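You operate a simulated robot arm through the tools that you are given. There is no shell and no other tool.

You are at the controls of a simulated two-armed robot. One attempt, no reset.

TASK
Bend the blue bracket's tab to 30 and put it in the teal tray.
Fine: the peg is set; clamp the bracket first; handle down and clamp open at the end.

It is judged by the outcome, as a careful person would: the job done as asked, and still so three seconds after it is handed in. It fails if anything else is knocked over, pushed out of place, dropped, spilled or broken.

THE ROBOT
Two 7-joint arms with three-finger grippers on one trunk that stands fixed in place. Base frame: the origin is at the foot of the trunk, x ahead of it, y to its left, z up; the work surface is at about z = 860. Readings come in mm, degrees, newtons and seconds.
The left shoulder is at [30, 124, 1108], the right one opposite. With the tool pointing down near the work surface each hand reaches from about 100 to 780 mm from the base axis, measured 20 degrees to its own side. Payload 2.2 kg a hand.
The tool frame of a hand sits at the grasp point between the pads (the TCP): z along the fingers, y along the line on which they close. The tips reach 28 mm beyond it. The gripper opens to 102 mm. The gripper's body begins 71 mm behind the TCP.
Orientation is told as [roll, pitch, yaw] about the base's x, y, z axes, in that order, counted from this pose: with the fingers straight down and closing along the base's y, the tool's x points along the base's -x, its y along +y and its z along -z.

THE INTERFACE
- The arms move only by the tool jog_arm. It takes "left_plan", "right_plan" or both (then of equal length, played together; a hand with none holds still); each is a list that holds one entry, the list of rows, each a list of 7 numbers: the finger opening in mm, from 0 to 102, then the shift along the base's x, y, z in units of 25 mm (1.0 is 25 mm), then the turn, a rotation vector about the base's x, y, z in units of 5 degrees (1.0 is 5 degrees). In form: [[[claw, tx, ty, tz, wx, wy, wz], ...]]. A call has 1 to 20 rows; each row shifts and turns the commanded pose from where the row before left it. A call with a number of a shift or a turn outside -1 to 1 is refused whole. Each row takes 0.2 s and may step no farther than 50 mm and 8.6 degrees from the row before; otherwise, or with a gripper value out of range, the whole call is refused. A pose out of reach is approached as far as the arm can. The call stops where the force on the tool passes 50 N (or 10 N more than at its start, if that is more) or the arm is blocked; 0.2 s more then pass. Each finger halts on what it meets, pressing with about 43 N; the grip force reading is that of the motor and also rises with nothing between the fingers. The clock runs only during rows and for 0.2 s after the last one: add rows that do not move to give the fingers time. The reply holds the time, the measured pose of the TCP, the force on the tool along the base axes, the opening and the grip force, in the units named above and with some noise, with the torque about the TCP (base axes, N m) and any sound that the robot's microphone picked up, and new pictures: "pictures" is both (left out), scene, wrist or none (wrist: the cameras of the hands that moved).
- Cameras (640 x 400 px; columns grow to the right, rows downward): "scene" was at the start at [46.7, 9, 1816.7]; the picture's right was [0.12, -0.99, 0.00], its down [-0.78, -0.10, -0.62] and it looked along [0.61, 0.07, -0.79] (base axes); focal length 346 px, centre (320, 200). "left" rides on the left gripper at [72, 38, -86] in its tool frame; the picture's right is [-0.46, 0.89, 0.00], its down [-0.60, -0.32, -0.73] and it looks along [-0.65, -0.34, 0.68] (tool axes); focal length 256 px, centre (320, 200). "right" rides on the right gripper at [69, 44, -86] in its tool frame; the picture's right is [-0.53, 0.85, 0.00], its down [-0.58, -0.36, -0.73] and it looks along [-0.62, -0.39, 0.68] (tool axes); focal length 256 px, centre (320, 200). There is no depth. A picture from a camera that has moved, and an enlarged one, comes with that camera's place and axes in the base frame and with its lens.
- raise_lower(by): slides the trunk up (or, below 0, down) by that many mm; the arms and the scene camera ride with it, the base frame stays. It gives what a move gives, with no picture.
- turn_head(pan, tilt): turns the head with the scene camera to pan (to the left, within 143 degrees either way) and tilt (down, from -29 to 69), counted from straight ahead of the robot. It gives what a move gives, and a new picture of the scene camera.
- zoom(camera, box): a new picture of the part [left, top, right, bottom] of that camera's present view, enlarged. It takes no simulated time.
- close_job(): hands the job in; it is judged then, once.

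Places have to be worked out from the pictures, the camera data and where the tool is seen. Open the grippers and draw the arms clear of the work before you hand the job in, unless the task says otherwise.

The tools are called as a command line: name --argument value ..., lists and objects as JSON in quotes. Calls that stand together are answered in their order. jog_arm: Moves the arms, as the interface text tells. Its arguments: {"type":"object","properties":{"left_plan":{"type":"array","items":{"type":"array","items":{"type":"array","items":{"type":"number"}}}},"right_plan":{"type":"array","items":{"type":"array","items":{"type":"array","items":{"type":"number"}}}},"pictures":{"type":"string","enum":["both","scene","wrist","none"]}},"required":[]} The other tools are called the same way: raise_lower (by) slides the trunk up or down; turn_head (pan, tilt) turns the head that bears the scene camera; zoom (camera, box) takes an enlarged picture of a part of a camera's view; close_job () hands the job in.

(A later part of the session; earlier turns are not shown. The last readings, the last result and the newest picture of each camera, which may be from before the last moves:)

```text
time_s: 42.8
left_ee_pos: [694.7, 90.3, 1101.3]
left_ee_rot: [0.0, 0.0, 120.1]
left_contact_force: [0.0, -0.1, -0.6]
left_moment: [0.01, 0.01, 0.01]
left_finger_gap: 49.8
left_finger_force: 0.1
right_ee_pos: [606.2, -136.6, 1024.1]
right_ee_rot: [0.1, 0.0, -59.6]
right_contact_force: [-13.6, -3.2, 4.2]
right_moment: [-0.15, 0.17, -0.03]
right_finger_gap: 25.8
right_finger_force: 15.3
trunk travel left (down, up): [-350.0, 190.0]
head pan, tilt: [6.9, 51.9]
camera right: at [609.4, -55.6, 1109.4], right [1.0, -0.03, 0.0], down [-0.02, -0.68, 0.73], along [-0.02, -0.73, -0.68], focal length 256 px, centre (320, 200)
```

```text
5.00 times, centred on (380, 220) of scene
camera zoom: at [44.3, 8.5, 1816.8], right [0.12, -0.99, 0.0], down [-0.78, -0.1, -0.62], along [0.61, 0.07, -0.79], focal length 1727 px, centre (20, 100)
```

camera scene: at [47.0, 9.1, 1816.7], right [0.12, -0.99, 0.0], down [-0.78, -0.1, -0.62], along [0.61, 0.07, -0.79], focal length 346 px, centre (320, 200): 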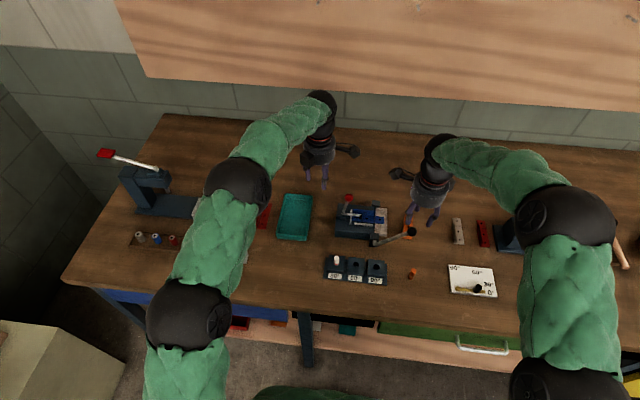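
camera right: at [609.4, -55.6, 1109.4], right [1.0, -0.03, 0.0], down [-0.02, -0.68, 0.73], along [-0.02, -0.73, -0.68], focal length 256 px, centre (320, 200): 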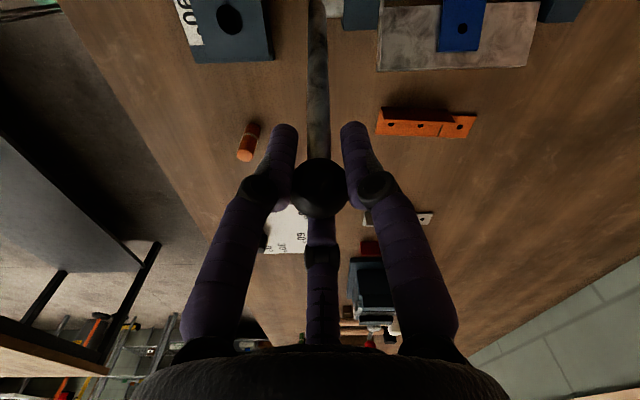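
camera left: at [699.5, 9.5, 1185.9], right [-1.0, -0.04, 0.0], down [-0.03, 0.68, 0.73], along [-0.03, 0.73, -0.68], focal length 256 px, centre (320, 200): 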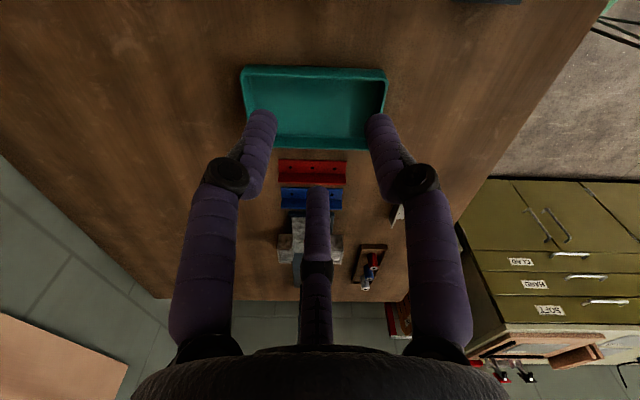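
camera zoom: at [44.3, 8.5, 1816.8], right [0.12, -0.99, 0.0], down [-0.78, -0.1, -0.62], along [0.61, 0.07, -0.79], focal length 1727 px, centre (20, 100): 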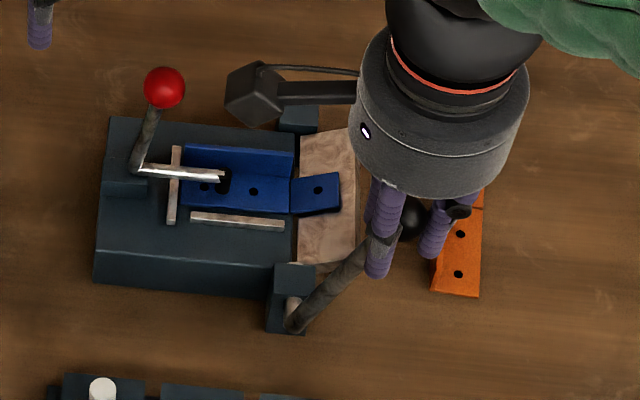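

About 25° so far with no stop yet. I continue in smaller steps toward the stop.

jog_arm --right_plan '[[[5, 0, 0.11, 0.041, 0, 0, 0], [5, 0, 0.11, 0.038, 0, 0, 0], [5, 0, 0.112, 0.035, 0, 0, 0], [5, 0, 0.112, 0.033, 0, 0, 0], [5, 0, 0, 0, 0, 0, 0]]]' --pictures "wrist"

zoom --camera "scene" --box '[330, 180, 430, 260]'

```text
time_s: 44.0
left_ee_pos: [693.3, 88.7, 1100.7]
left_ee_rot: [0.0, 0.0, 120.1]
left_contact_force: [0.6, 0.5, -0.2]
left_moment: [0.0, -0.01, -0.02]
left_finger_gap: 50.0
left_finger_force: 0.1
right_ee_pos: [604.9, -125.8, 1026.5]
right_ee_rot: [0.0, 0.0, -59.5]
right_contact_force: [-14.0, -8.0, 4.3]
right_moment: [-0.7, 0.43, -0.02]
right_finger_gap: 25.3
right_finger_force: 45.6
trunk travel left (down, up): [-350.0, 190.0]
head pan, tilt: [6.9, 51.9]
camera right: at [609.3, -45.6, 1112.8], right [1.0, -0.03, 0.0], down [-0.02, -0.68, 0.73], along [-0.02, -0.73, -0.68], focal length 256 px, centre (320, 200)
```

right: 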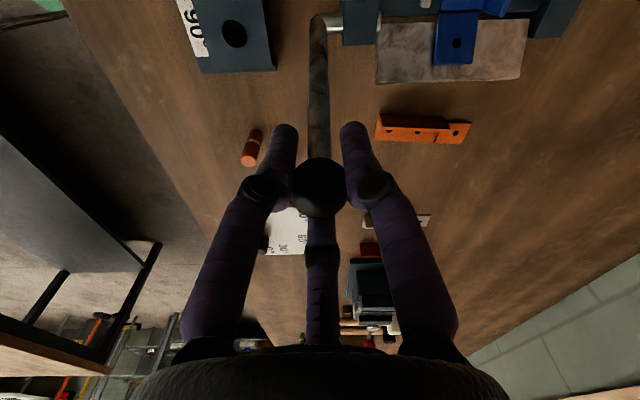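

```text
5.00 times, centred on (380, 220) of scene
camera zoom: at [44.1, 7.8, 1816.8], right [0.12, -0.99, 0.0], down [-0.78, -0.09, -0.62], along [0.61, 0.08, -0.79], focal length 1727 px, centre (20, 100)
```

zoom: 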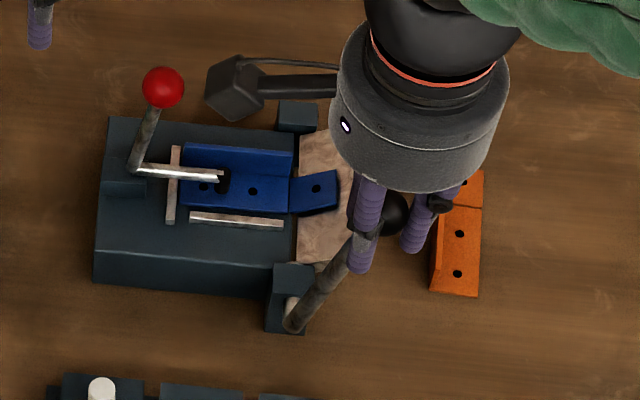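

By chord length the handle has turned about 29.8°. I advance 1° steps to feel for the stop.

jog_arm --right_plan '[[[5, 0, 0.09, 0.025, 0, 0, 0], [5, 0, 0, 0, 0, 0, 0]]]' --pictures "none"

```text
time_s: 44.6
left_ee_pos: [693.5, 88.0, 1100.6]
left_ee_rot: [0.0, -0.1, 120.0]
left_contact_force: [-0.4, 0.4, -0.4]
left_moment: [0.0, -0.01, 0.0]
left_finger_gap: 50.0
left_finger_force: 0.0
right_ee_pos: [604.9, -125.3, 1027.0]
right_ee_rot: [0.1, -0.1, -59.6]
right_contact_force: [-13.6, -13.9, 2.3]
right_moment: [-0.56, 0.09, 0.05]
right_finger_gap: 25.7
right_finger_force: 45.4
trunk travel left (down, up): [-350.0, 190.0]
head pan, tilt: [6.9, 51.9]
```

Only 0.5 mm of motion and rising force: that looks like the stop. One more small push to confirm it's firm.

jog_arm --right_plan '[[[5, 0, 0.1, 0.025, 0, 0, 0], [5, 0, 0.08, 0.02, 0, 0, 0], [5, 0, 0, 0, 0, 0, 0]]]' --pictures "wrist"

zoom --camera "scene" --box '[340, 190, 420, 250]'

```text
time_s: 45.4
left_ee_pos: [693.9, 85.3, 1099.5]
left_ee_rot: [-0.1, -0.3, 120.0]
left_contact_force: [-0.2, -0.1, -1.1]
left_moment: [0.0, -0.02, 0.0]
left_finger_gap: 50.0
left_finger_force: 0.0
right_ee_pos: [605.4, -124.0, 1026.3]
right_ee_rot: [0.0, 0.0, -59.6]
right_contact_force: [-13.6, -34.2, -5.4]
right_moment: [-0.34, -0.34, 0.08]
right_finger_gap: 25.5
right_finger_force: 44.7
trunk travel left (down, up): [-350.0, 190.0]
head pan, tilt: [6.9, 51.9]
camera right: at [609.7, -43.7, 1113.5], right [1.0, -0.03, 0.0], down [-0.02, -0.68, 0.73], along [-0.03, -0.73, -0.68], focal length 256 px, centre (320, 200)
```

right: 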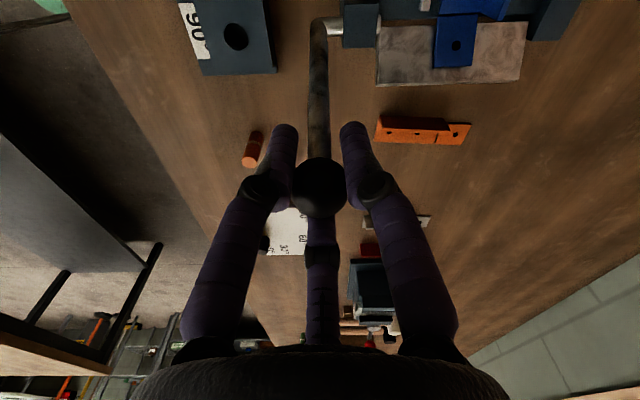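

```text
6.67 times, centred on (380, 220) of scene
camera zoom: at [45.0, 2.9, 1816.8], right [0.12, -0.99, 0.0], down [-0.78, -0.09, -0.62], along [0.61, 0.08, -0.79], focal length 2303 px, centre (-80, 67)
```

zoom: 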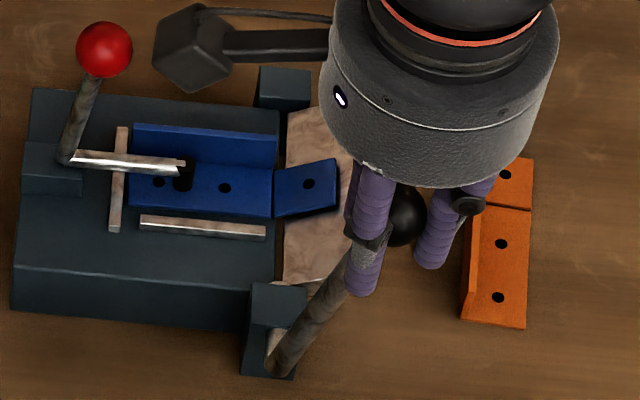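

Firm stop (34 N, no further motion) at about 30°. I now swing the handle back down along the same arc to its rest position.

jog_arm --right_plan '[[[5, 0, -0.27, -0.07, 0, 0, 0], [5, 0, -0.224, -0.068, 0, 0, 0], [5, 0, -0.22, -0.079, 0, 0, 0], [5, 0, -0.22, -0.09, 0, 0, 0], [5, 0, -0.21, -0.095, 0, 0, 0], [5, 0, -0.208, -0.106, 0, 0, 0], [5, 0, -0.203, -0.115, 0, 0, 0], [5, 0, -0.198, -0.124, 0, 0, 0], [5, 0, -0.193, -0.132, 0, 0, 0], [5, 0, -0.187, -0.141, 0, 0, 0], [5, 0, -0.18, -0.149, 0, 0, 0], [5, 0, -0.174, -0.157, 0, 0, 0], [5, 0, -0.167, -0.164, 0, 0, 0], [5, 0, 0, 0, 0, 0, 0]]]' --pictures "wrist"

zoom --camera "scene" --box '[340, 180, 440, 260]'

```text
time_s: 48.4
left_ee_pos: [695.5, 90.7, 1099.5]
left_ee_rot: [0.1, 0.1, 120.1]
left_contact_force: [0.2, 0.1, -0.3]
left_moment: [0.03, -0.02, -0.01]
left_finger_gap: 49.8
left_finger_force: 0.1
right_ee_pos: [606.0, -185.0, 990.7]
right_ee_rot: [-0.1, 0.0, -59.5]
right_contact_force: [-14.6, 15.6, -4.7]
right_moment: [0.78, -0.34, -0.02]
right_finger_gap: 25.7
right_finger_force: 45.1
trunk travel left (down, up): [-350.0, 190.0]
head pan, tilt: [6.9, 51.9]
camera right: at [609.5, -103.6, 1076.2], right [1.0, -0.03, 0.0], down [-0.02, -0.68, 0.73], along [-0.02, -0.73, -0.68], focal length 256 px, centre (320, 200)
```

right: 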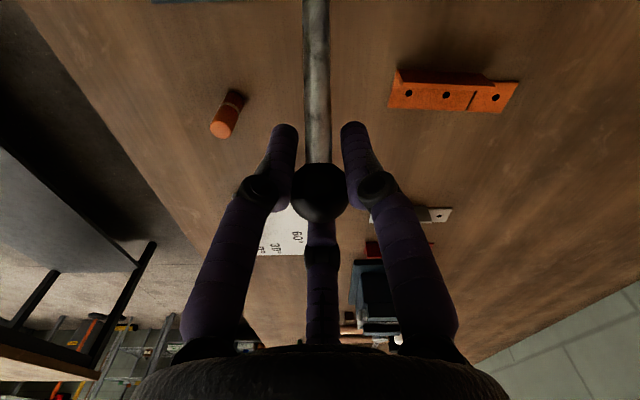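

```text
5.00 times, centred on (390, 220) of scene
camera zoom: at [45.0, 10.8, 1816.7], right [0.12, -0.99, 0.0], down [-0.78, -0.1, -0.62], along [0.61, 0.07, -0.79], focal length 1727 px, centre (-30, 100)
```

zoom: 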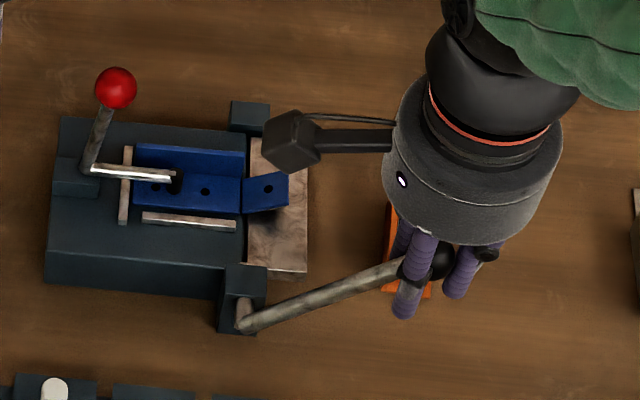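

The leaf is back down, the tab stays bent, and the handle is at its lower stop. I release, and lift the right hand straight up and away to the right.

jog_arm --right_plan '[[[30, 0, 0.04, 0, 0, 0, 0], [42, 0, 0, 0, 0, 0, 0], [52, 0, 0, 0, 0, 0, 0], [52, 0, 0, 0.5, 0, 0, 0], [52, 0, 0, 0.9, 0, 0, 0], [52, 0, 0, 0.9, 0, 0, 0], [52, 0, 0, 0.9, 0, 0, 0], [52, 0, 0, 0.9, 0, 0, 0], [52, -0.3, -0.9, 0.3, 0, 0, 0], [52, -0.3, -0.9, 0, 0, 0, 0], [52, -0.3, -0.9, 0, 0, 0, 0], [52, -0.3, -0.9, 0, 0, 0, 0], [52, 0, 0, 0, 0, 0, 0]]]'

zoom --camera "scene" --box '[330, 180, 430, 260]'

zoom --camera "scene" --box '[350, 195, 400, 230]'

```text
time_s: 51.2
left_ee_pos: [695.7, 90.8, 1098.7]
left_ee_rot: [0.0, 0.0, 120.1]
left_contact_force: [0.6, -0.3, -0.1]
left_moment: [-0.03, 0.04, 0.01]
left_finger_gap: 49.7
left_finger_force: 0.2
right_ee_pos: [575.9, -272.6, 1099.5]
right_ee_rot: [0.0, 0.0, -59.6]
right_contact_force: [0.7, 0.2, 0.1]
right_moment: [-0.01, 0.0, 0.02]
right_finger_gap: 52.1
right_finger_force: 0.1
trunk travel left (down, up): [-350.0, 190.0]
head pan, tilt: [6.9, 51.9]
camera scene: at [47.1, 9.6, 1816.7], right [0.12, -0.99, 0.0], down [-0.78, -0.1, -0.62], along [0.61, 0.07, -0.79], focal length 346 px, centre (320, 200)
camera right: at [580.8, -192.8, 1185.9], right [1.0, -0.03, 0.0], down [-0.02, -0.68, 0.73], along [-0.02, -0.73, -0.68], focal length 256 px, centre (320, 200)
```

scene: 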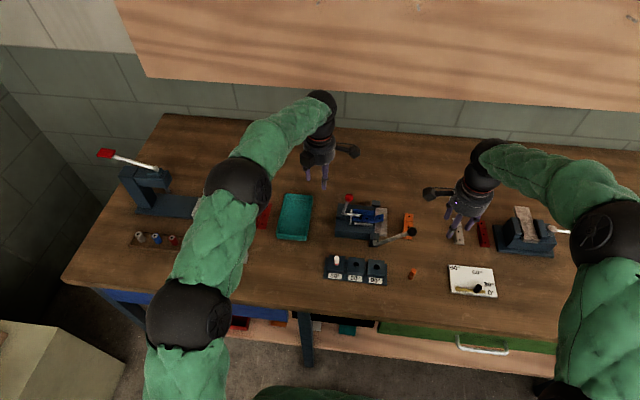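
right: 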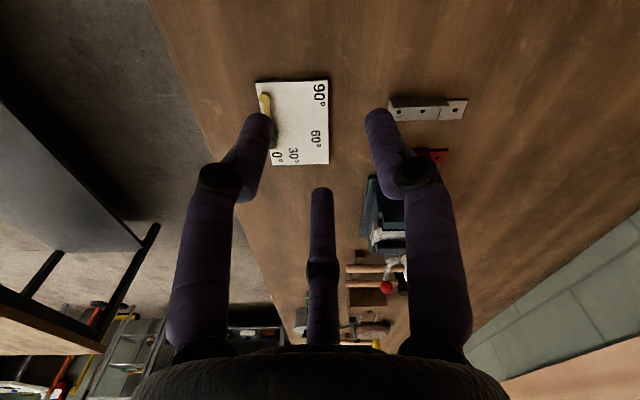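

```text
5.00 times, centred on (380, 220) of scene
camera zoom: at [47.1, 9.6, 1816.7], right [0.12, -0.99, 0.0], down [-0.78, -0.1, -0.62], along [0.61, 0.07, -0.79], focal length 1727 px, centre (20, 100)
```

zoom: 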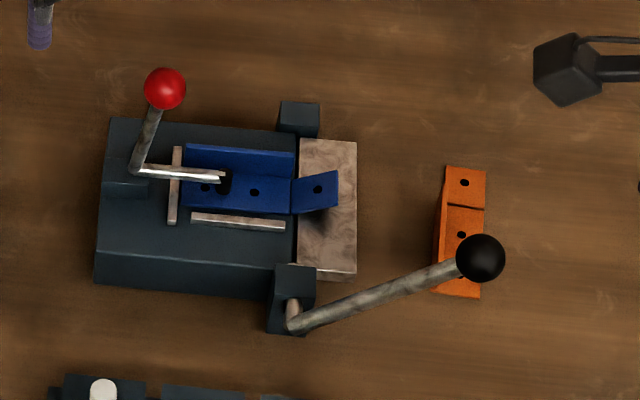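

```text
11.43 times, centred on (375, 212) of scene
camera zoom: at [47.1, 9.6, 1816.7], right [0.12, -0.99, 0.0], down [-0.78, -0.1, -0.62], along [0.61, 0.07, -0.79], focal length 3948 px, centre (-309, 57)
```

zoom: 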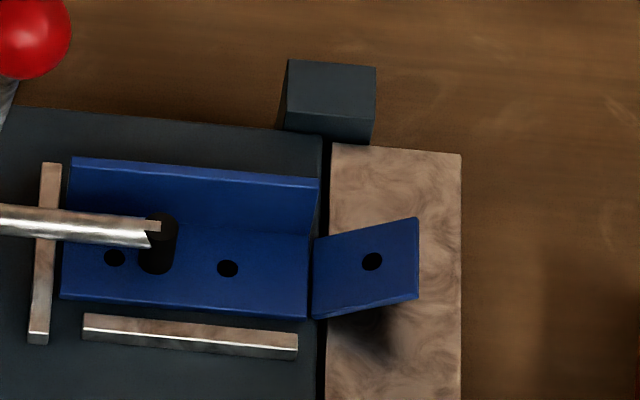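

The bend measures about 29–30° from the picture and the handle is back at rest. Next the left hand grips the red ball (≈696, 0.5, 1007) to open the clamp.

jog_arm --left_plan '[[[52, 0, -0.9, 0, 0, 0, 0], [52, 0, -0.9, 0, 0, 0, 0], [52, 0, -0.9, 0, 0, 0, 0], [52, 0, -0.9, 0, 0, 0, 0], [52, 0, 0, -0.7, 0, 0, 0], [52, 0, 0, -0.8, 0, 0, 0], [52, 0, 0, -0.8, 0, 0, 0], [52, 0, 0, -0.8, 0, 0, 0], [52, 0, 0, -0.54, 0, 0, 0], [52, 0, 0, 0, 0, 0, 0]]]'

zoom --camera "scene" --box '[310, 160, 410, 240]'

```text
time_s: 53.4
left_ee_pos: [695.4, 0.6, 1007.4]
left_ee_rot: [0.1, 0.0, 120.0]
left_contact_force: [-0.1, 0.7, 1.2]
left_moment: [-0.01, -0.01, 0.0]
left_finger_gap: 51.9
left_finger_force: 0.1
right_ee_pos: [576.5, -273.4, 1100.2]
right_ee_rot: [0.1, 0.0, -59.7]
right_contact_force: [-1.2, 0.7, 0.7]
right_moment: [-0.01, -0.02, 0.01]
right_finger_gap: 52.0
right_finger_force: 0.0
trunk travel left (down, up): [-350.0, 190.0]
head pan, tilt: [6.9, 51.9]
camera scene: at [46.6, 8.9, 1816.8], right [0.12, -0.99, 0.0], down [-0.78, -0.1, -0.62], along [0.61, 0.07, -0.79], focal length 346 px, centre (320, 200)
camera left: at [699.8, -80.0, 1094.9], right [-1.0, -0.04, 0.0], down [-0.03, 0.68, 0.73], along [-0.03, 0.73, -0.68], focal length 256 px, centre (320, 200)
```

scene: 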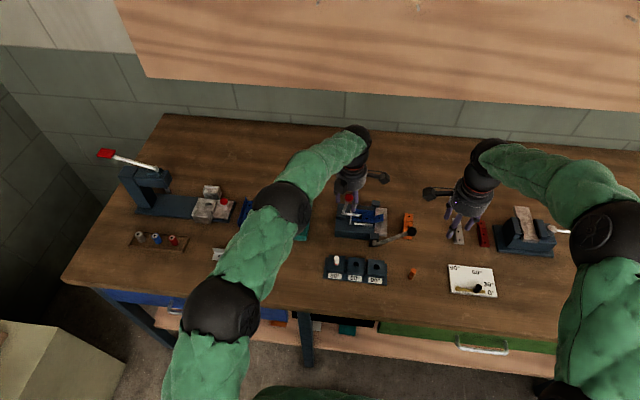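
left: 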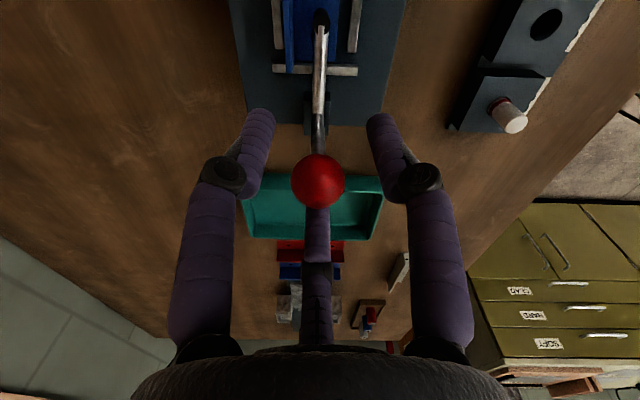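

```text
5.00 times, centred on (360, 200) of scene
camera zoom: at [46.6, 8.9, 1816.8], right [0.12, -0.99, 0.0], down [-0.78, -0.1, -0.62], along [0.61, 0.07, -0.79], focal length 1727 px, centre (120, 200)
```

zoom: 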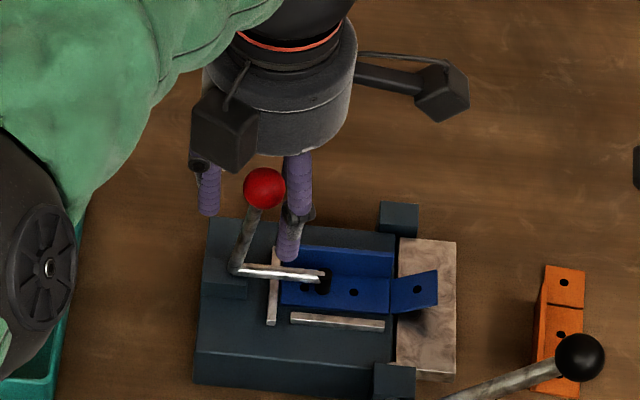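

The ball is centred in the fingers. I close on it and swing the first 25° back toward open.

jog_arm --left_plan '[[[38, 0, 0, 0, 0, 0, 0], [28, 0, 0, 0, 0, 0, 0], [18, 0, 0, 0, 0, 0, 0], [10, 0, 0, 0, 0, 0, 0], [10, 0, 0.306, 0.029, 0, 0, 0], [10, 0, 0.307, 0.003, 0, 0, 0], [10, 0, 0.306, -0.024, 0, 0, 0], [10, 0, 0.303, -0.051, 0, 0, 0], [10, 0, 0.297, -0.077, 0, 0, 0], [10, 0, 0, 0, 0, 0, 0]]]' --pictures "wrist"

zoom --camera "scene" --box '[310, 160, 410, 240]'

```text
time_s: 55.6
left_ee_pos: [697.7, 38.9, 1005.2]
left_ee_rot: [0.0, -0.1, 120.1]
left_contact_force: [8.2, -8.0, 0.7]
left_moment: [-0.64, 0.11, -0.03]
left_finger_gap: 23.3
left_finger_force: 45.3
right_ee_pos: [578.0, -274.8, 1098.4]
right_ee_rot: [-0.1, 0.1, -59.5]
right_contact_force: [0.2, -0.7, -0.6]
right_moment: [-0.01, -0.02, 0.0]
right_finger_gap: 51.9
right_finger_force: 0.0
trunk travel left (down, up): [-350.0, 190.0]
head pan, tilt: [6.9, 51.9]
camera left: at [700.8, -42.7, 1091.0], right [-1.0, -0.04, 0.0], down [-0.03, 0.68, 0.73], along [-0.03, 0.73, -0.68], focal length 256 px, centre (320, 200)
```

left: 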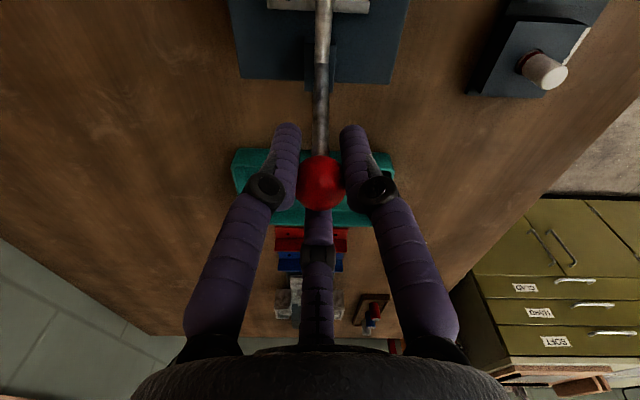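

```text
5.00 times, centred on (360, 200) of scene
camera zoom: at [48.1, 7.6, 1816.7], right [0.12, -0.99, 0.0], down [-0.78, -0.1, -0.62], along [0.61, 0.08, -0.79], focal length 1727 px, centre (120, 200)
```

zoom: 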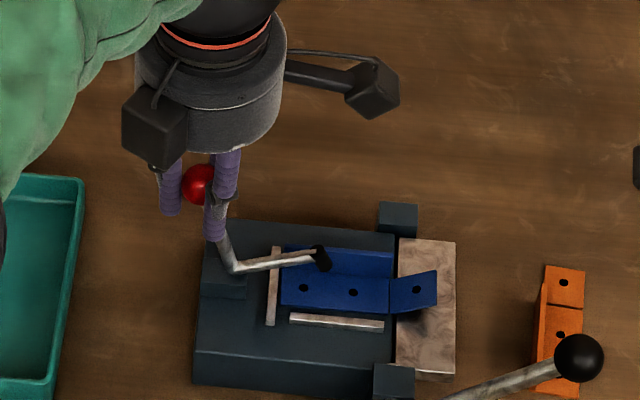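

The clamp opens with the ball held. I continue along the arc to the fully open position.

jog_arm --left_plan '[[[12, 0, 0.29, -0.103, 0, 0, 0], [12, 0, 0.28, -0.127, 0, 0, 0], [12, 0, 0.267, -0.151, 0, 0, 0], [12, 0, 0.253, -0.174, 0, 0, 0], [12, 0, 0.237, -0.195, 0, 0, 0], [12, 0, 0.219, -0.215, 0, 0, 0], [12, 0, 0.2, -0.234, 0, 0, 0], [12, 0, 0.178, -0.25, 0, 0, 0], [12, 0, 0.156, -0.265, 0, 0, 0], [12, 0, 0.132, -0.277, 0, 0, 0], [12, 0, 0.1, -0.26, 0, 0, 0], [12, 0, 0, 0, 0, 0, 0]]]' --pictures "wrist"

zoom --camera "scene" --box '[290, 160, 390, 240]'

```text
time_s: 58.2
left_ee_pos: [698.0, 96.0, 947.0]
left_ee_rot: [-0.1, -0.2, 120.1]
left_contact_force: [16.1, -5.6, 0.1]
left_moment: [-0.21, -0.02, -0.1]
left_finger_gap: 23.6
left_finger_force: 45.0
right_ee_pos: [577.5, -274.2, 1099.0]
right_ee_rot: [0.2, 0.0, -59.5]
right_contact_force: [0.1, 0.3, 0.2]
right_moment: [0.04, -0.01, 0.0]
right_finger_gap: 52.3
right_finger_force: 0.0
trunk travel left (down, up): [-350.0, 190.0]
head pan, tilt: [6.9, 51.9]
camera left: at [700.7, 15.8, 1033.7], right [-1.0, -0.04, 0.0], down [-0.03, 0.68, 0.73], along [-0.03, 0.73, -0.68], focal length 256 px, centre (320, 200)
```

left: 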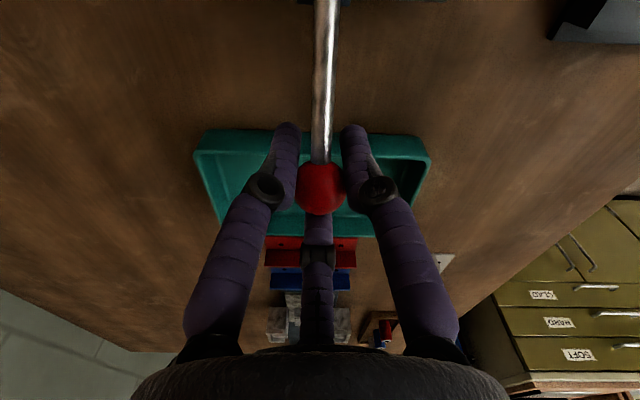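

```text
5.00 times, centred on (340, 200) of scene
camera zoom: at [49.2, 7.9, 1816.6], right [0.12, -0.99, 0.0], down [-0.78, -0.1, -0.62], along [0.61, 0.08, -0.79], focal length 1727 px, centre (220, 200)
```

zoom: 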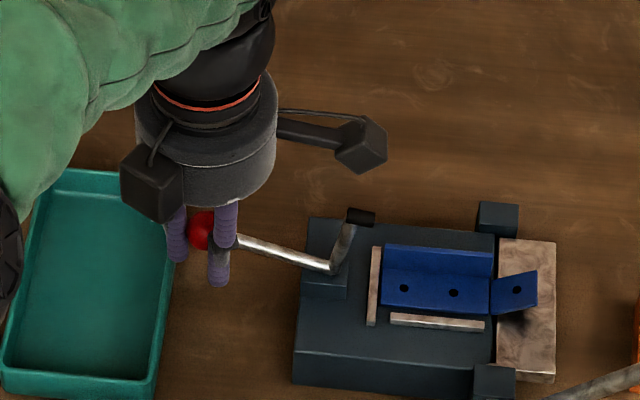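

The clamp is open as it was at the start. I release the ball, rise, then move above the bracket's flange turning to yaw 90 for the pick-up.

jog_arm --left_plan '[[[28, 0, 0, 0, 0, 0, 0], [40, 0, 0, 0, 0, 0, 0], [52, 0, 0, 0, 0, 0, 0], [52, 0, 0, 0.6, 0, 0, 0], [52, 0, 0, 0.9, 0, 0, 0], [52, 0, 0, 0.9, 0, 0, 0], [52, 0, 0, 0.9, 0, 0, 0], [52, 0, 0, 0.9, 0, 0, 0], [45, 0.1, -0.9, 0, 0, 0, -1], [40, 0.1, -0.9, 0, 0, 0, -1], [35, 0.1, -0.9, 0, 0, 0, -1], [30, 0.1, -0.9, 0, 0, 0, -1], [30, 0.1, -0.9, 0, 0, 0, -1], [30, 0.1, -0.9, 0, 0, 0, -1], [30, 0, -0.8, 0, 0, 0, 0], [30, 0, 0, 0, 0, 0, 0]]]'

zoom --camera "scene" --box '[290, 160, 400, 250]'

zoom --camera "left" --box '[200, 0, 440, 180]'

```text
time_s: 61.6
left_ee_pos: [710.5, -58.2, 1055.1]
left_ee_rot: [0.0, 0.0, 90.0]
left_contact_force: [0.0, -0.3, -0.2]
left_moment: [-0.01, -0.03, -0.01]
left_finger_gap: 29.9
left_finger_force: 0.1
right_ee_pos: [576.4, -272.8, 1101.2]
right_ee_rot: [0.0, 0.0, -59.4]
right_contact_force: [-0.8, 0.0, 0.2]
right_moment: [0.0, -0.01, 0.03]
right_finger_gap: 52.1
right_finger_force: 0.0
trunk travel left (down, up): [-350.0, 190.0]
head pan, tilt: [6.9, 51.9]
camera scene: at [46.7, 9.6, 1816.8], right [0.12, -0.99, 0.0], down [-0.78, -0.1, -0.62], along [0.61, 0.07, -0.79], focal length 346 px, centre (320, 200)
camera left: at [673.5, -129.6, 1140.9], right [-0.89, 0.46, 0.0], down [0.32, 0.6, 0.73], along [0.34, 0.65, -0.68], focal length 256 px, centre (320, 200)
```

scene: 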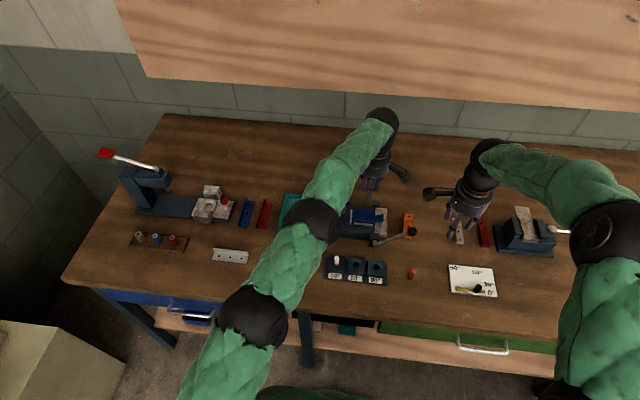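
left: 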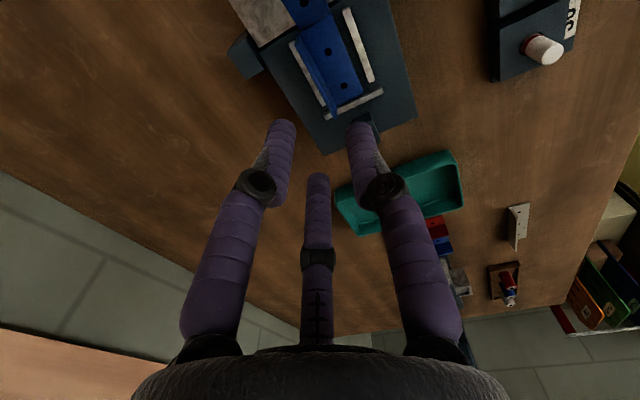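

```text
4.44 times, centred on (345, 205) of scene
camera zoom: at [46.7, 9.6, 1816.8], right [0.12, -0.99, 0.0], down [-0.78, -0.1, -0.62], along [0.61, 0.07, -0.79], focal length 1536 px, centre (209, 178)
```

zoom: 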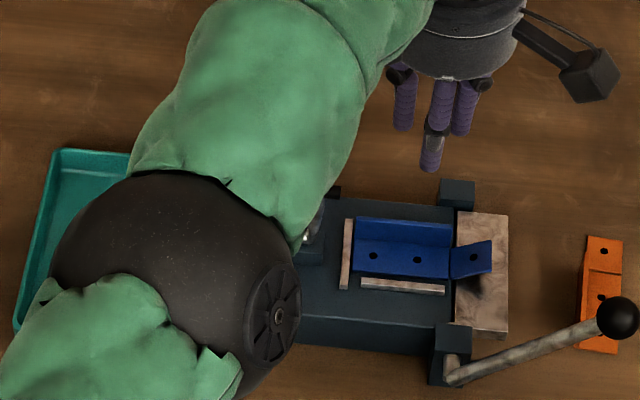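

```text
2.22 times, centred on (320, 90) of left
camera zoom: at [673.5, -129.6, 1140.9], right [-0.89, 0.46, 0.0], down [0.32, 0.6, 0.73], along [0.34, 0.65, -0.68], focal length 569 px, centre (320, 444)
```

zoom: 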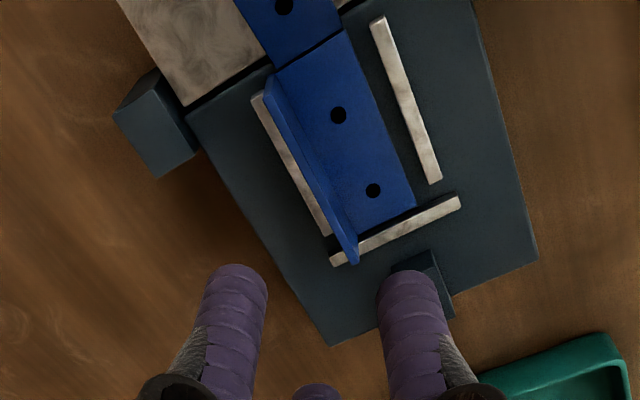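

The bracket rests free with the clamp open. I align to the flange (x≈716, y≈-60) and lower to about z=940 with fingers open 30.

jog_arm --left_plan '[[[30, 0.2, -0.08, -0.4, 0, 0, 0], [30, 0, 0, -0.8, 0, 0, 0], [30, 0, 0, -0.8, 0, 0, 0], [30, 0, 0, -0.8, 0, 0, 0], [30, 0, 0, -0.8, 0, 0, 0], [30, 0, 0, -0.7, 0, 0, 0], [30, 0, 0, -0.3, 0, 0, 0], [30, 0, 0, 0, 0, 0, 0]]]'

zoom --camera "left" --box '[200, 30, 440, 210]'

zoom --camera "scene" --box '[320, 170, 420, 250]'

```text
time_s: 63.4
left_ee_pos: [710.0, -58.6, 951.8]
left_ee_rot: [-1.0, 0.3, 90.2]
left_contact_force: [-1.5, -1.6, 47.1]
left_moment: [0.24, -0.34, -0.02]
left_finger_gap: 35.5
left_finger_force: 3.9
left hand out of reach, approached as far as the arm can: row 4, 6
right_ee_pos: [573.2, -274.4, 1102.7]
right_ee_rot: [0.2, -0.1, -59.6]
right_contact_force: [-0.2, 0.1, 0.8]
right_moment: [0.0, 0.06, 0.0]
right_finger_gap: 52.3
right_finger_force: 0.0
trunk travel left (down, up): [-350.0, 190.0]
head pan, tilt: [6.9, 51.9]
camera scene: at [40.4, 8.9, 1817.3], right [0.12, -0.99, 0.0], down [-0.78, -0.1, -0.62], along [0.61, 0.07, -0.79], focal length 346 px, centre (320, 200)
camera left: at [671.2, -130.2, 1037.9], right [-0.89, 0.46, -0.02], down [0.3, 0.61, 0.73], along [0.35, 0.65, -0.68], focal length 256 px, centre (320, 200)
```

scene: 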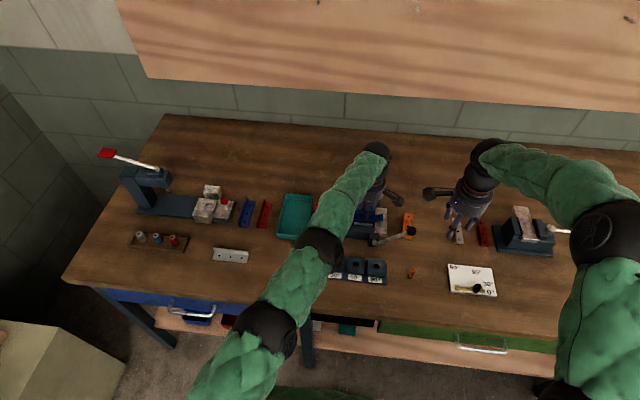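
left: 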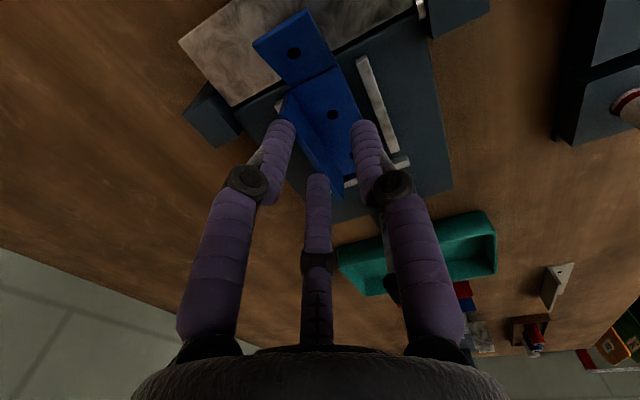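

```text
2.22 times, centred on (320, 120) of left
camera zoom: at [671.2, -130.2, 1037.9], right [-0.89, 0.46, -0.02], down [0.3, 0.61, 0.73], along [0.35, 0.65, -0.68], focal length 569 px, centre (320, 378)
```

zoom: 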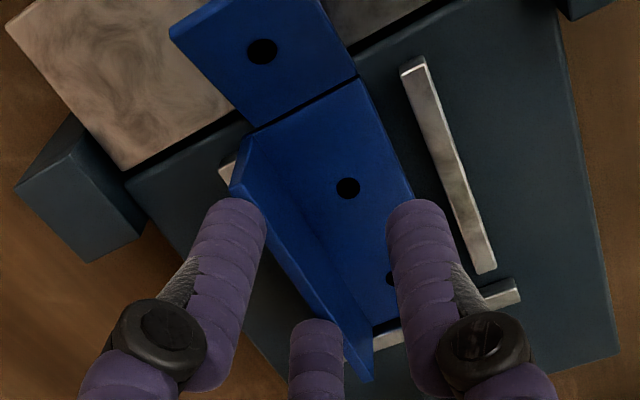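

```text
5.00 times, centred on (370, 210) of scene
camera zoom: at [40.4, 8.9, 1817.3], right [0.12, -0.99, 0.0], down [-0.78, -0.1, -0.62], along [0.61, 0.07, -0.79], focal length 1727 px, centre (70, 150)
```

zoom: 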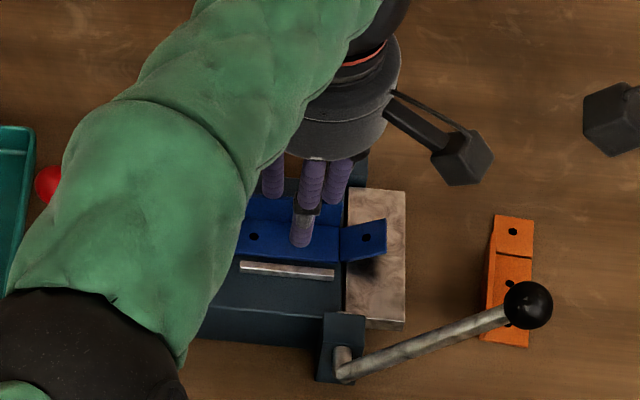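

The left hand hit its reach limit and a finger is resting on the flange top (47 N down). I back it straight up, move it away to its own side, and will use the right hand, which fits this spot well.

jog_arm --left_plan '[[[30, 0, 0, 0.6, 0, 0, 0], [30, 0, 0, 0.8, 0, 0, 0], [30, 0, 0, 0.9, 0, 0, 0], [30, 0, 0, 0.9, 0, 0, 0], [30, 0, 0, 0.9, 0, 0, 0], [30, 0, 0, 0.9, 0, 0, 0], [30, -0.6, 0.9, 0.6, 0, 0, -1], [30, -0.6, 0.9, 0.6, 0, 0, -1], [30, -0.6, 0.9, 0.3, 0, 0, -1], [30, -0.6, 0.9, 0, 0, 0, -1], [30, -0.6, 0.9, 0, 0, 0, -1], [30, -0.6, 0.9, 0, 0, 0, -1], [30, -0.6, 0.9, 0, 0, 0, -1], [30, -0.6, 0.9, 0, 0, 0, -1], [30, -0.6, 0.9, 0, 0, 0, -1], [30, -0.6, 0.9, 0, 0, 0, -1], [30, -0.6, 0.9, 0, 0, 0, -1], [30, -0.6, 0.9, 0, 0, 0, -1], [30, 0, 0.4, 0, 0, 0, 0], [30, 0, 0, 0, 0, 0, 0]]]'

zoom --camera "scene" --box '[310, 180, 410, 250]'

zoom --camera "scene" --box '[350, 195, 400, 230]'

```text
time_s: 67.6
left_ee_pos: [527.4, 220.2, 1102.4]
left_ee_rot: [0.0, 0.0, 29.9]
left_contact_force: [-0.7, 1.0, 0.2]
left_moment: [-0.01, 0.02, -0.03]
left_finger_gap: 29.9
left_finger_force: 0.0
right_ee_pos: [575.6, -272.4, 1099.6]
right_ee_rot: [0.0, 0.0, -59.5]
right_contact_force: [-0.2, 0.6, 0.1]
right_moment: [0.01, -0.01, -0.01]
right_finger_gap: 52.0
right_finger_force: 0.0
trunk travel left (down, up): [-350.0, 190.0]
head pan, tilt: [6.9, 51.9]
camera scene: at [46.4, 9.0, 1816.7], right [0.12, -0.99, 0.0], down [-0.78, -0.1, -0.62], along [0.61, 0.07, -0.79], focal length 346 px, centre (320, 200)
camera left: at [446.6, 218.5, 1189.2], right [-0.04, 1.0, 0.0], down [0.68, 0.03, 0.73], along [0.73, 0.03, -0.68], focal length 256 px, centre (320, 200)
```

scene: 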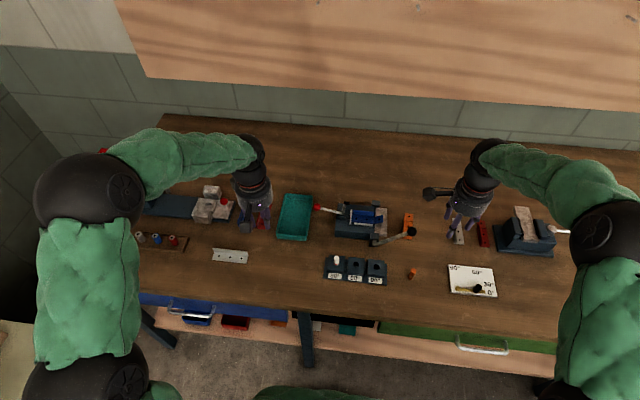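
left: 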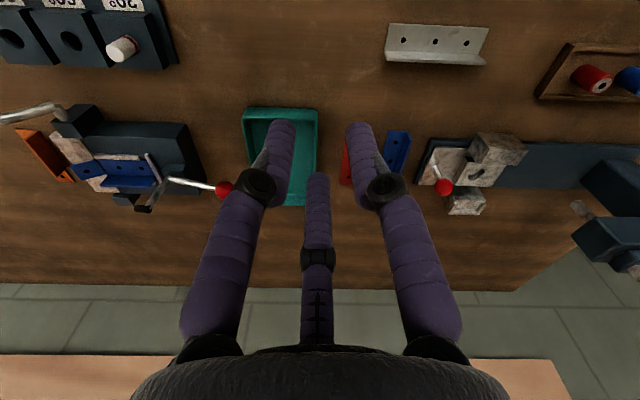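

```text
5.71 times, centred on (360, 215) of scene
camera zoom: at [46.4, 9.0, 1816.7], right [0.12, -0.99, 0.0], down [-0.78, -0.1, -0.62], along [0.61, 0.07, -0.79], focal length 1974 px, centre (91, 114)
```

zoom: 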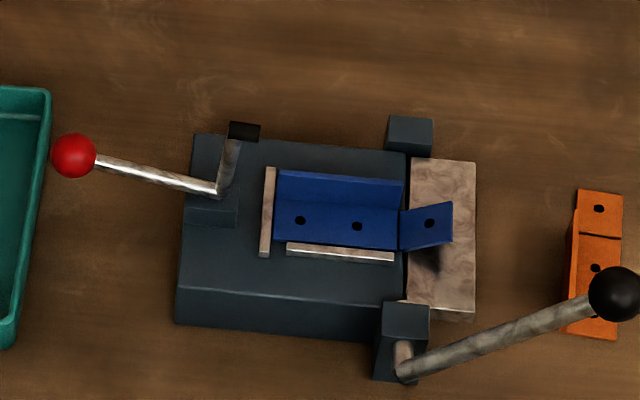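

```text
11.43 times, centred on (375, 212) of scene
camera zoom: at [46.4, 9.0, 1816.7], right [0.12, -0.99, 0.0], down [-0.78, -0.1, -0.62], along [0.61, 0.07, -0.79], focal length 3948 px, centre (-309, 57)
```

zoom: 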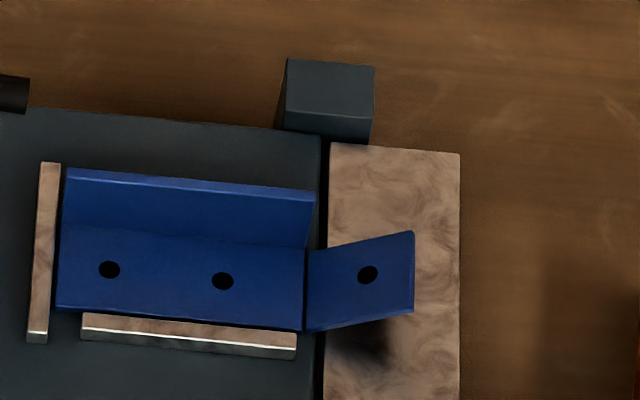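

The bracket was only nudged about 5 mm against the near rail and is still flat. I'll pick it with the right hand as before, set it down on free table space near the left hand, and let the left hand place it in the tray. First the right hand goes above the flange (≈710, -60).

jog_arm --right_plan '[[[30, 0.54, 0.85, 0, 0, 0, -0.6], [30, 0.54, 0.85, 0, 0, 0, -0.6], [30, 0.54, 0.85, 0, 0, 0, -0.6], [30, 0.54, 0.85, 0, 0, 0, -0.6], [30, 0.54, 0.85, 0, 0, 0, -0.6], [30, 0.54, 0.85, -0.2, 0, 0, -0.6], [30, 0.54, 0.85, -0.3, 0, 0, -0.6], [30, 0.54, 0.85, -0.4, 0, 0, -0.6], [30, 0.54, 0.85, -0.5, 0, 0, -0.6], [30, 0.52, 0.85, -0.6, 0, 0, -0.6], [30, 0, 0, 0, 0, 0, 0]]]' --left_plan '[[[40, 0, 0.8, 0, 0, 0, -0.6], [40, 0, 0.8, 0, 0, 0, -0.6], [40, 0, 0.8, 0, 0, 0, -0.6], [40, 0, 0.6, 0, 0, 0, -0.6], [40, 0, 0, 0, 0, 0, -0.6], [40, 0, 0, 0, 0, 0, -0.6], [40, 0, 0, 0, 0, 0, -0.6], [40, 0, 0, 0, 0, 0, -0.6], [40, 0, 0, 0, 0, 0, -0.6], [40, 0, 0, 0, 0, 0, -0.6], [40, 0, 0, 0, 0, 0, 0]]]'

zoom --camera "right" --box '[200, 0, 440, 180]'

```text
time_s: 70.0
left_ee_pos: [528.5, 295.6, 1102.4]
left_ee_rot: [0.0, 0.0, 0.0]
left_contact_force: [0.4, 0.0, 0.4]
left_moment: [0.0, -0.01, -0.01]
left_finger_gap: 40.1
left_finger_force: 0.2
right_ee_pos: [711.9, -62.3, 1051.7]
right_ee_rot: [0.0, 0.0, -89.6]
right_contact_force: [0.4, -1.0, 0.4]
right_moment: [-0.01, 0.03, -0.01]
right_finger_gap: 29.9
right_finger_force: 0.1
trunk travel left (down, up): [-350.0, 190.0]
head pan, tilt: [6.9, 51.9]
camera scene: at [45.8, 8.3, 1816.8], right [0.12, -0.99, 0.0], down [-0.78, -0.1, -0.62], along [0.61, 0.07, -0.79], focal length 346 px, centre (320, 200)
camera right: at [755.7, 6.2, 1136.6], right [0.85, -0.53, 0.0], down [-0.36, -0.58, 0.73], along [-0.39, -0.62, -0.68], focal length 256 px, centre (320, 200)
camera left: at [455.5, 334.2, 1189.4], right [0.47, 0.89, 0.0], down [0.6, -0.32, 0.73], along [0.65, -0.34, -0.68], focal length 256 px, centre (320, 200)
```

scene: 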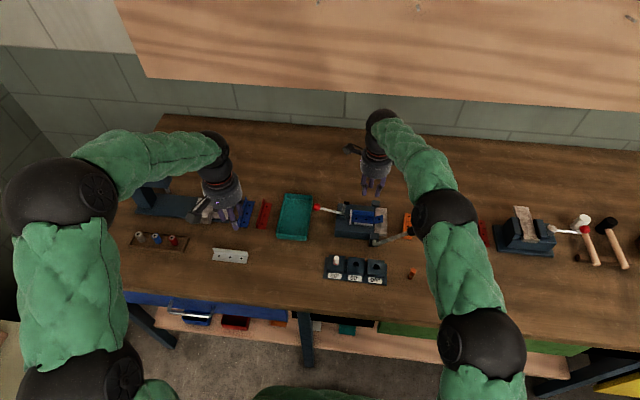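
right: 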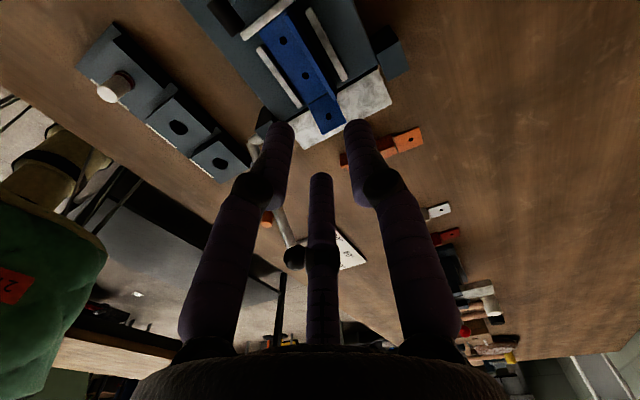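
left: 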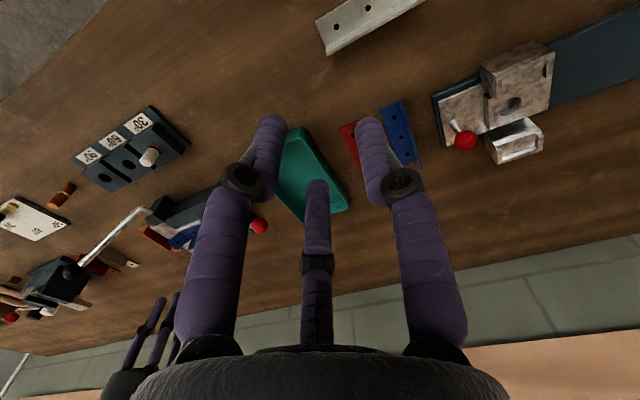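

```text
2.22 times, centred on (320, 90) of right
camera zoom: at [755.7, 6.2, 1136.6], right [0.85, -0.53, 0.0], down [-0.36, -0.58, 0.73], along [-0.39, -0.62, -0.68], focal length 569 px, centre (320, 444)
```

zoom: 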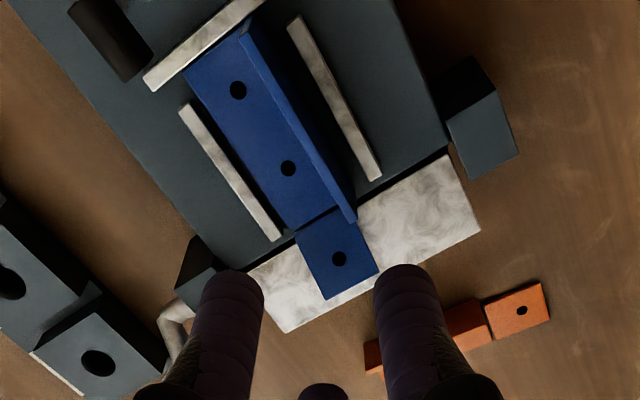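

The flange sits at about x=712–713, right under the hand. I lower to z≈937 and close.

jog_arm --right_plan '[[[30, 0.02, 0.06, -0.6, 0, 0, 0], [30, 0, 0, -0.8, 0, 0, 0], [30, 0, 0, -0.8, 0, 0, 0], [30, 0, 0, -0.8, 0, 0, 0], [30, 0, 0, -0.8, 0, 0, 0], [30, 0, 0, -0.5, 0, 0, 0], [30, 0, 0, -0.26, 0, 0, 0], [30, 0, 0, 0, 0, 0, 0]]]' --pictures "none"

zoom --camera "right" --box '[220, 30, 420, 200]'

zoom --camera "scene" --box '[330, 180, 410, 240]'

```text
time_s: 71.8
left_ee_pos: [527.8, 296.1, 1102.4]
left_ee_rot: [0.0, 0.0, 0.0]
left_contact_force: [0.5, 0.2, 1.0]
left_moment: [0.0, -0.03, -0.01]
left_finger_gap: 40.0
left_finger_force: 0.0
right_ee_pos: [711.9, -59.9, 936.6]
right_ee_rot: [0.1, -0.1, -89.5]
right_contact_force: [-0.4, -0.8, -0.2]
right_moment: [0.05, -0.02, 0.02]
right_finger_gap: 30.1
right_finger_force: 0.0
trunk travel left (down, up): [-350.0, 190.0]
head pan, tilt: [6.9, 51.9]
```

```text
2.35 times, centred on (320, 115) of right
camera zoom: at [755.9, 7.8, 1023.0], right [0.85, -0.53, 0.0], down [-0.36, -0.58, 0.73], along [-0.39, -0.62, -0.68], focal length 602 px, centre (320, 400)
```

zoom: 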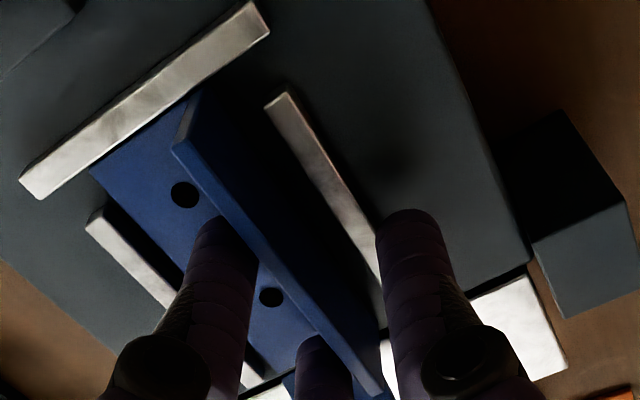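

```text
6.67 times, centred on (370, 210) of scene
camera zoom: at [46.7, 9.1, 1816.8], right [0.12, -0.99, 0.0], down [-0.78, -0.1, -0.62], along [0.61, 0.07, -0.79], focal length 2303 px, centre (-13, 133)
```

zoom: 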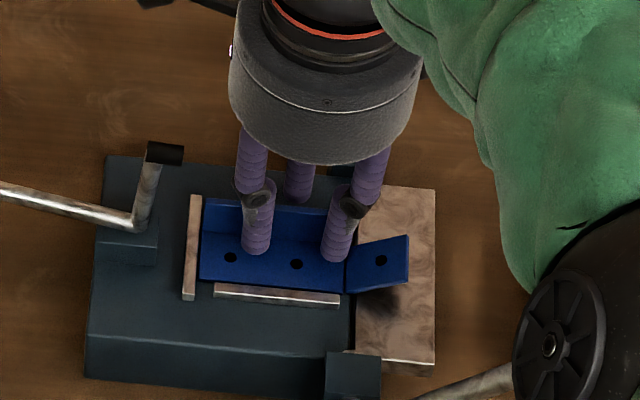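

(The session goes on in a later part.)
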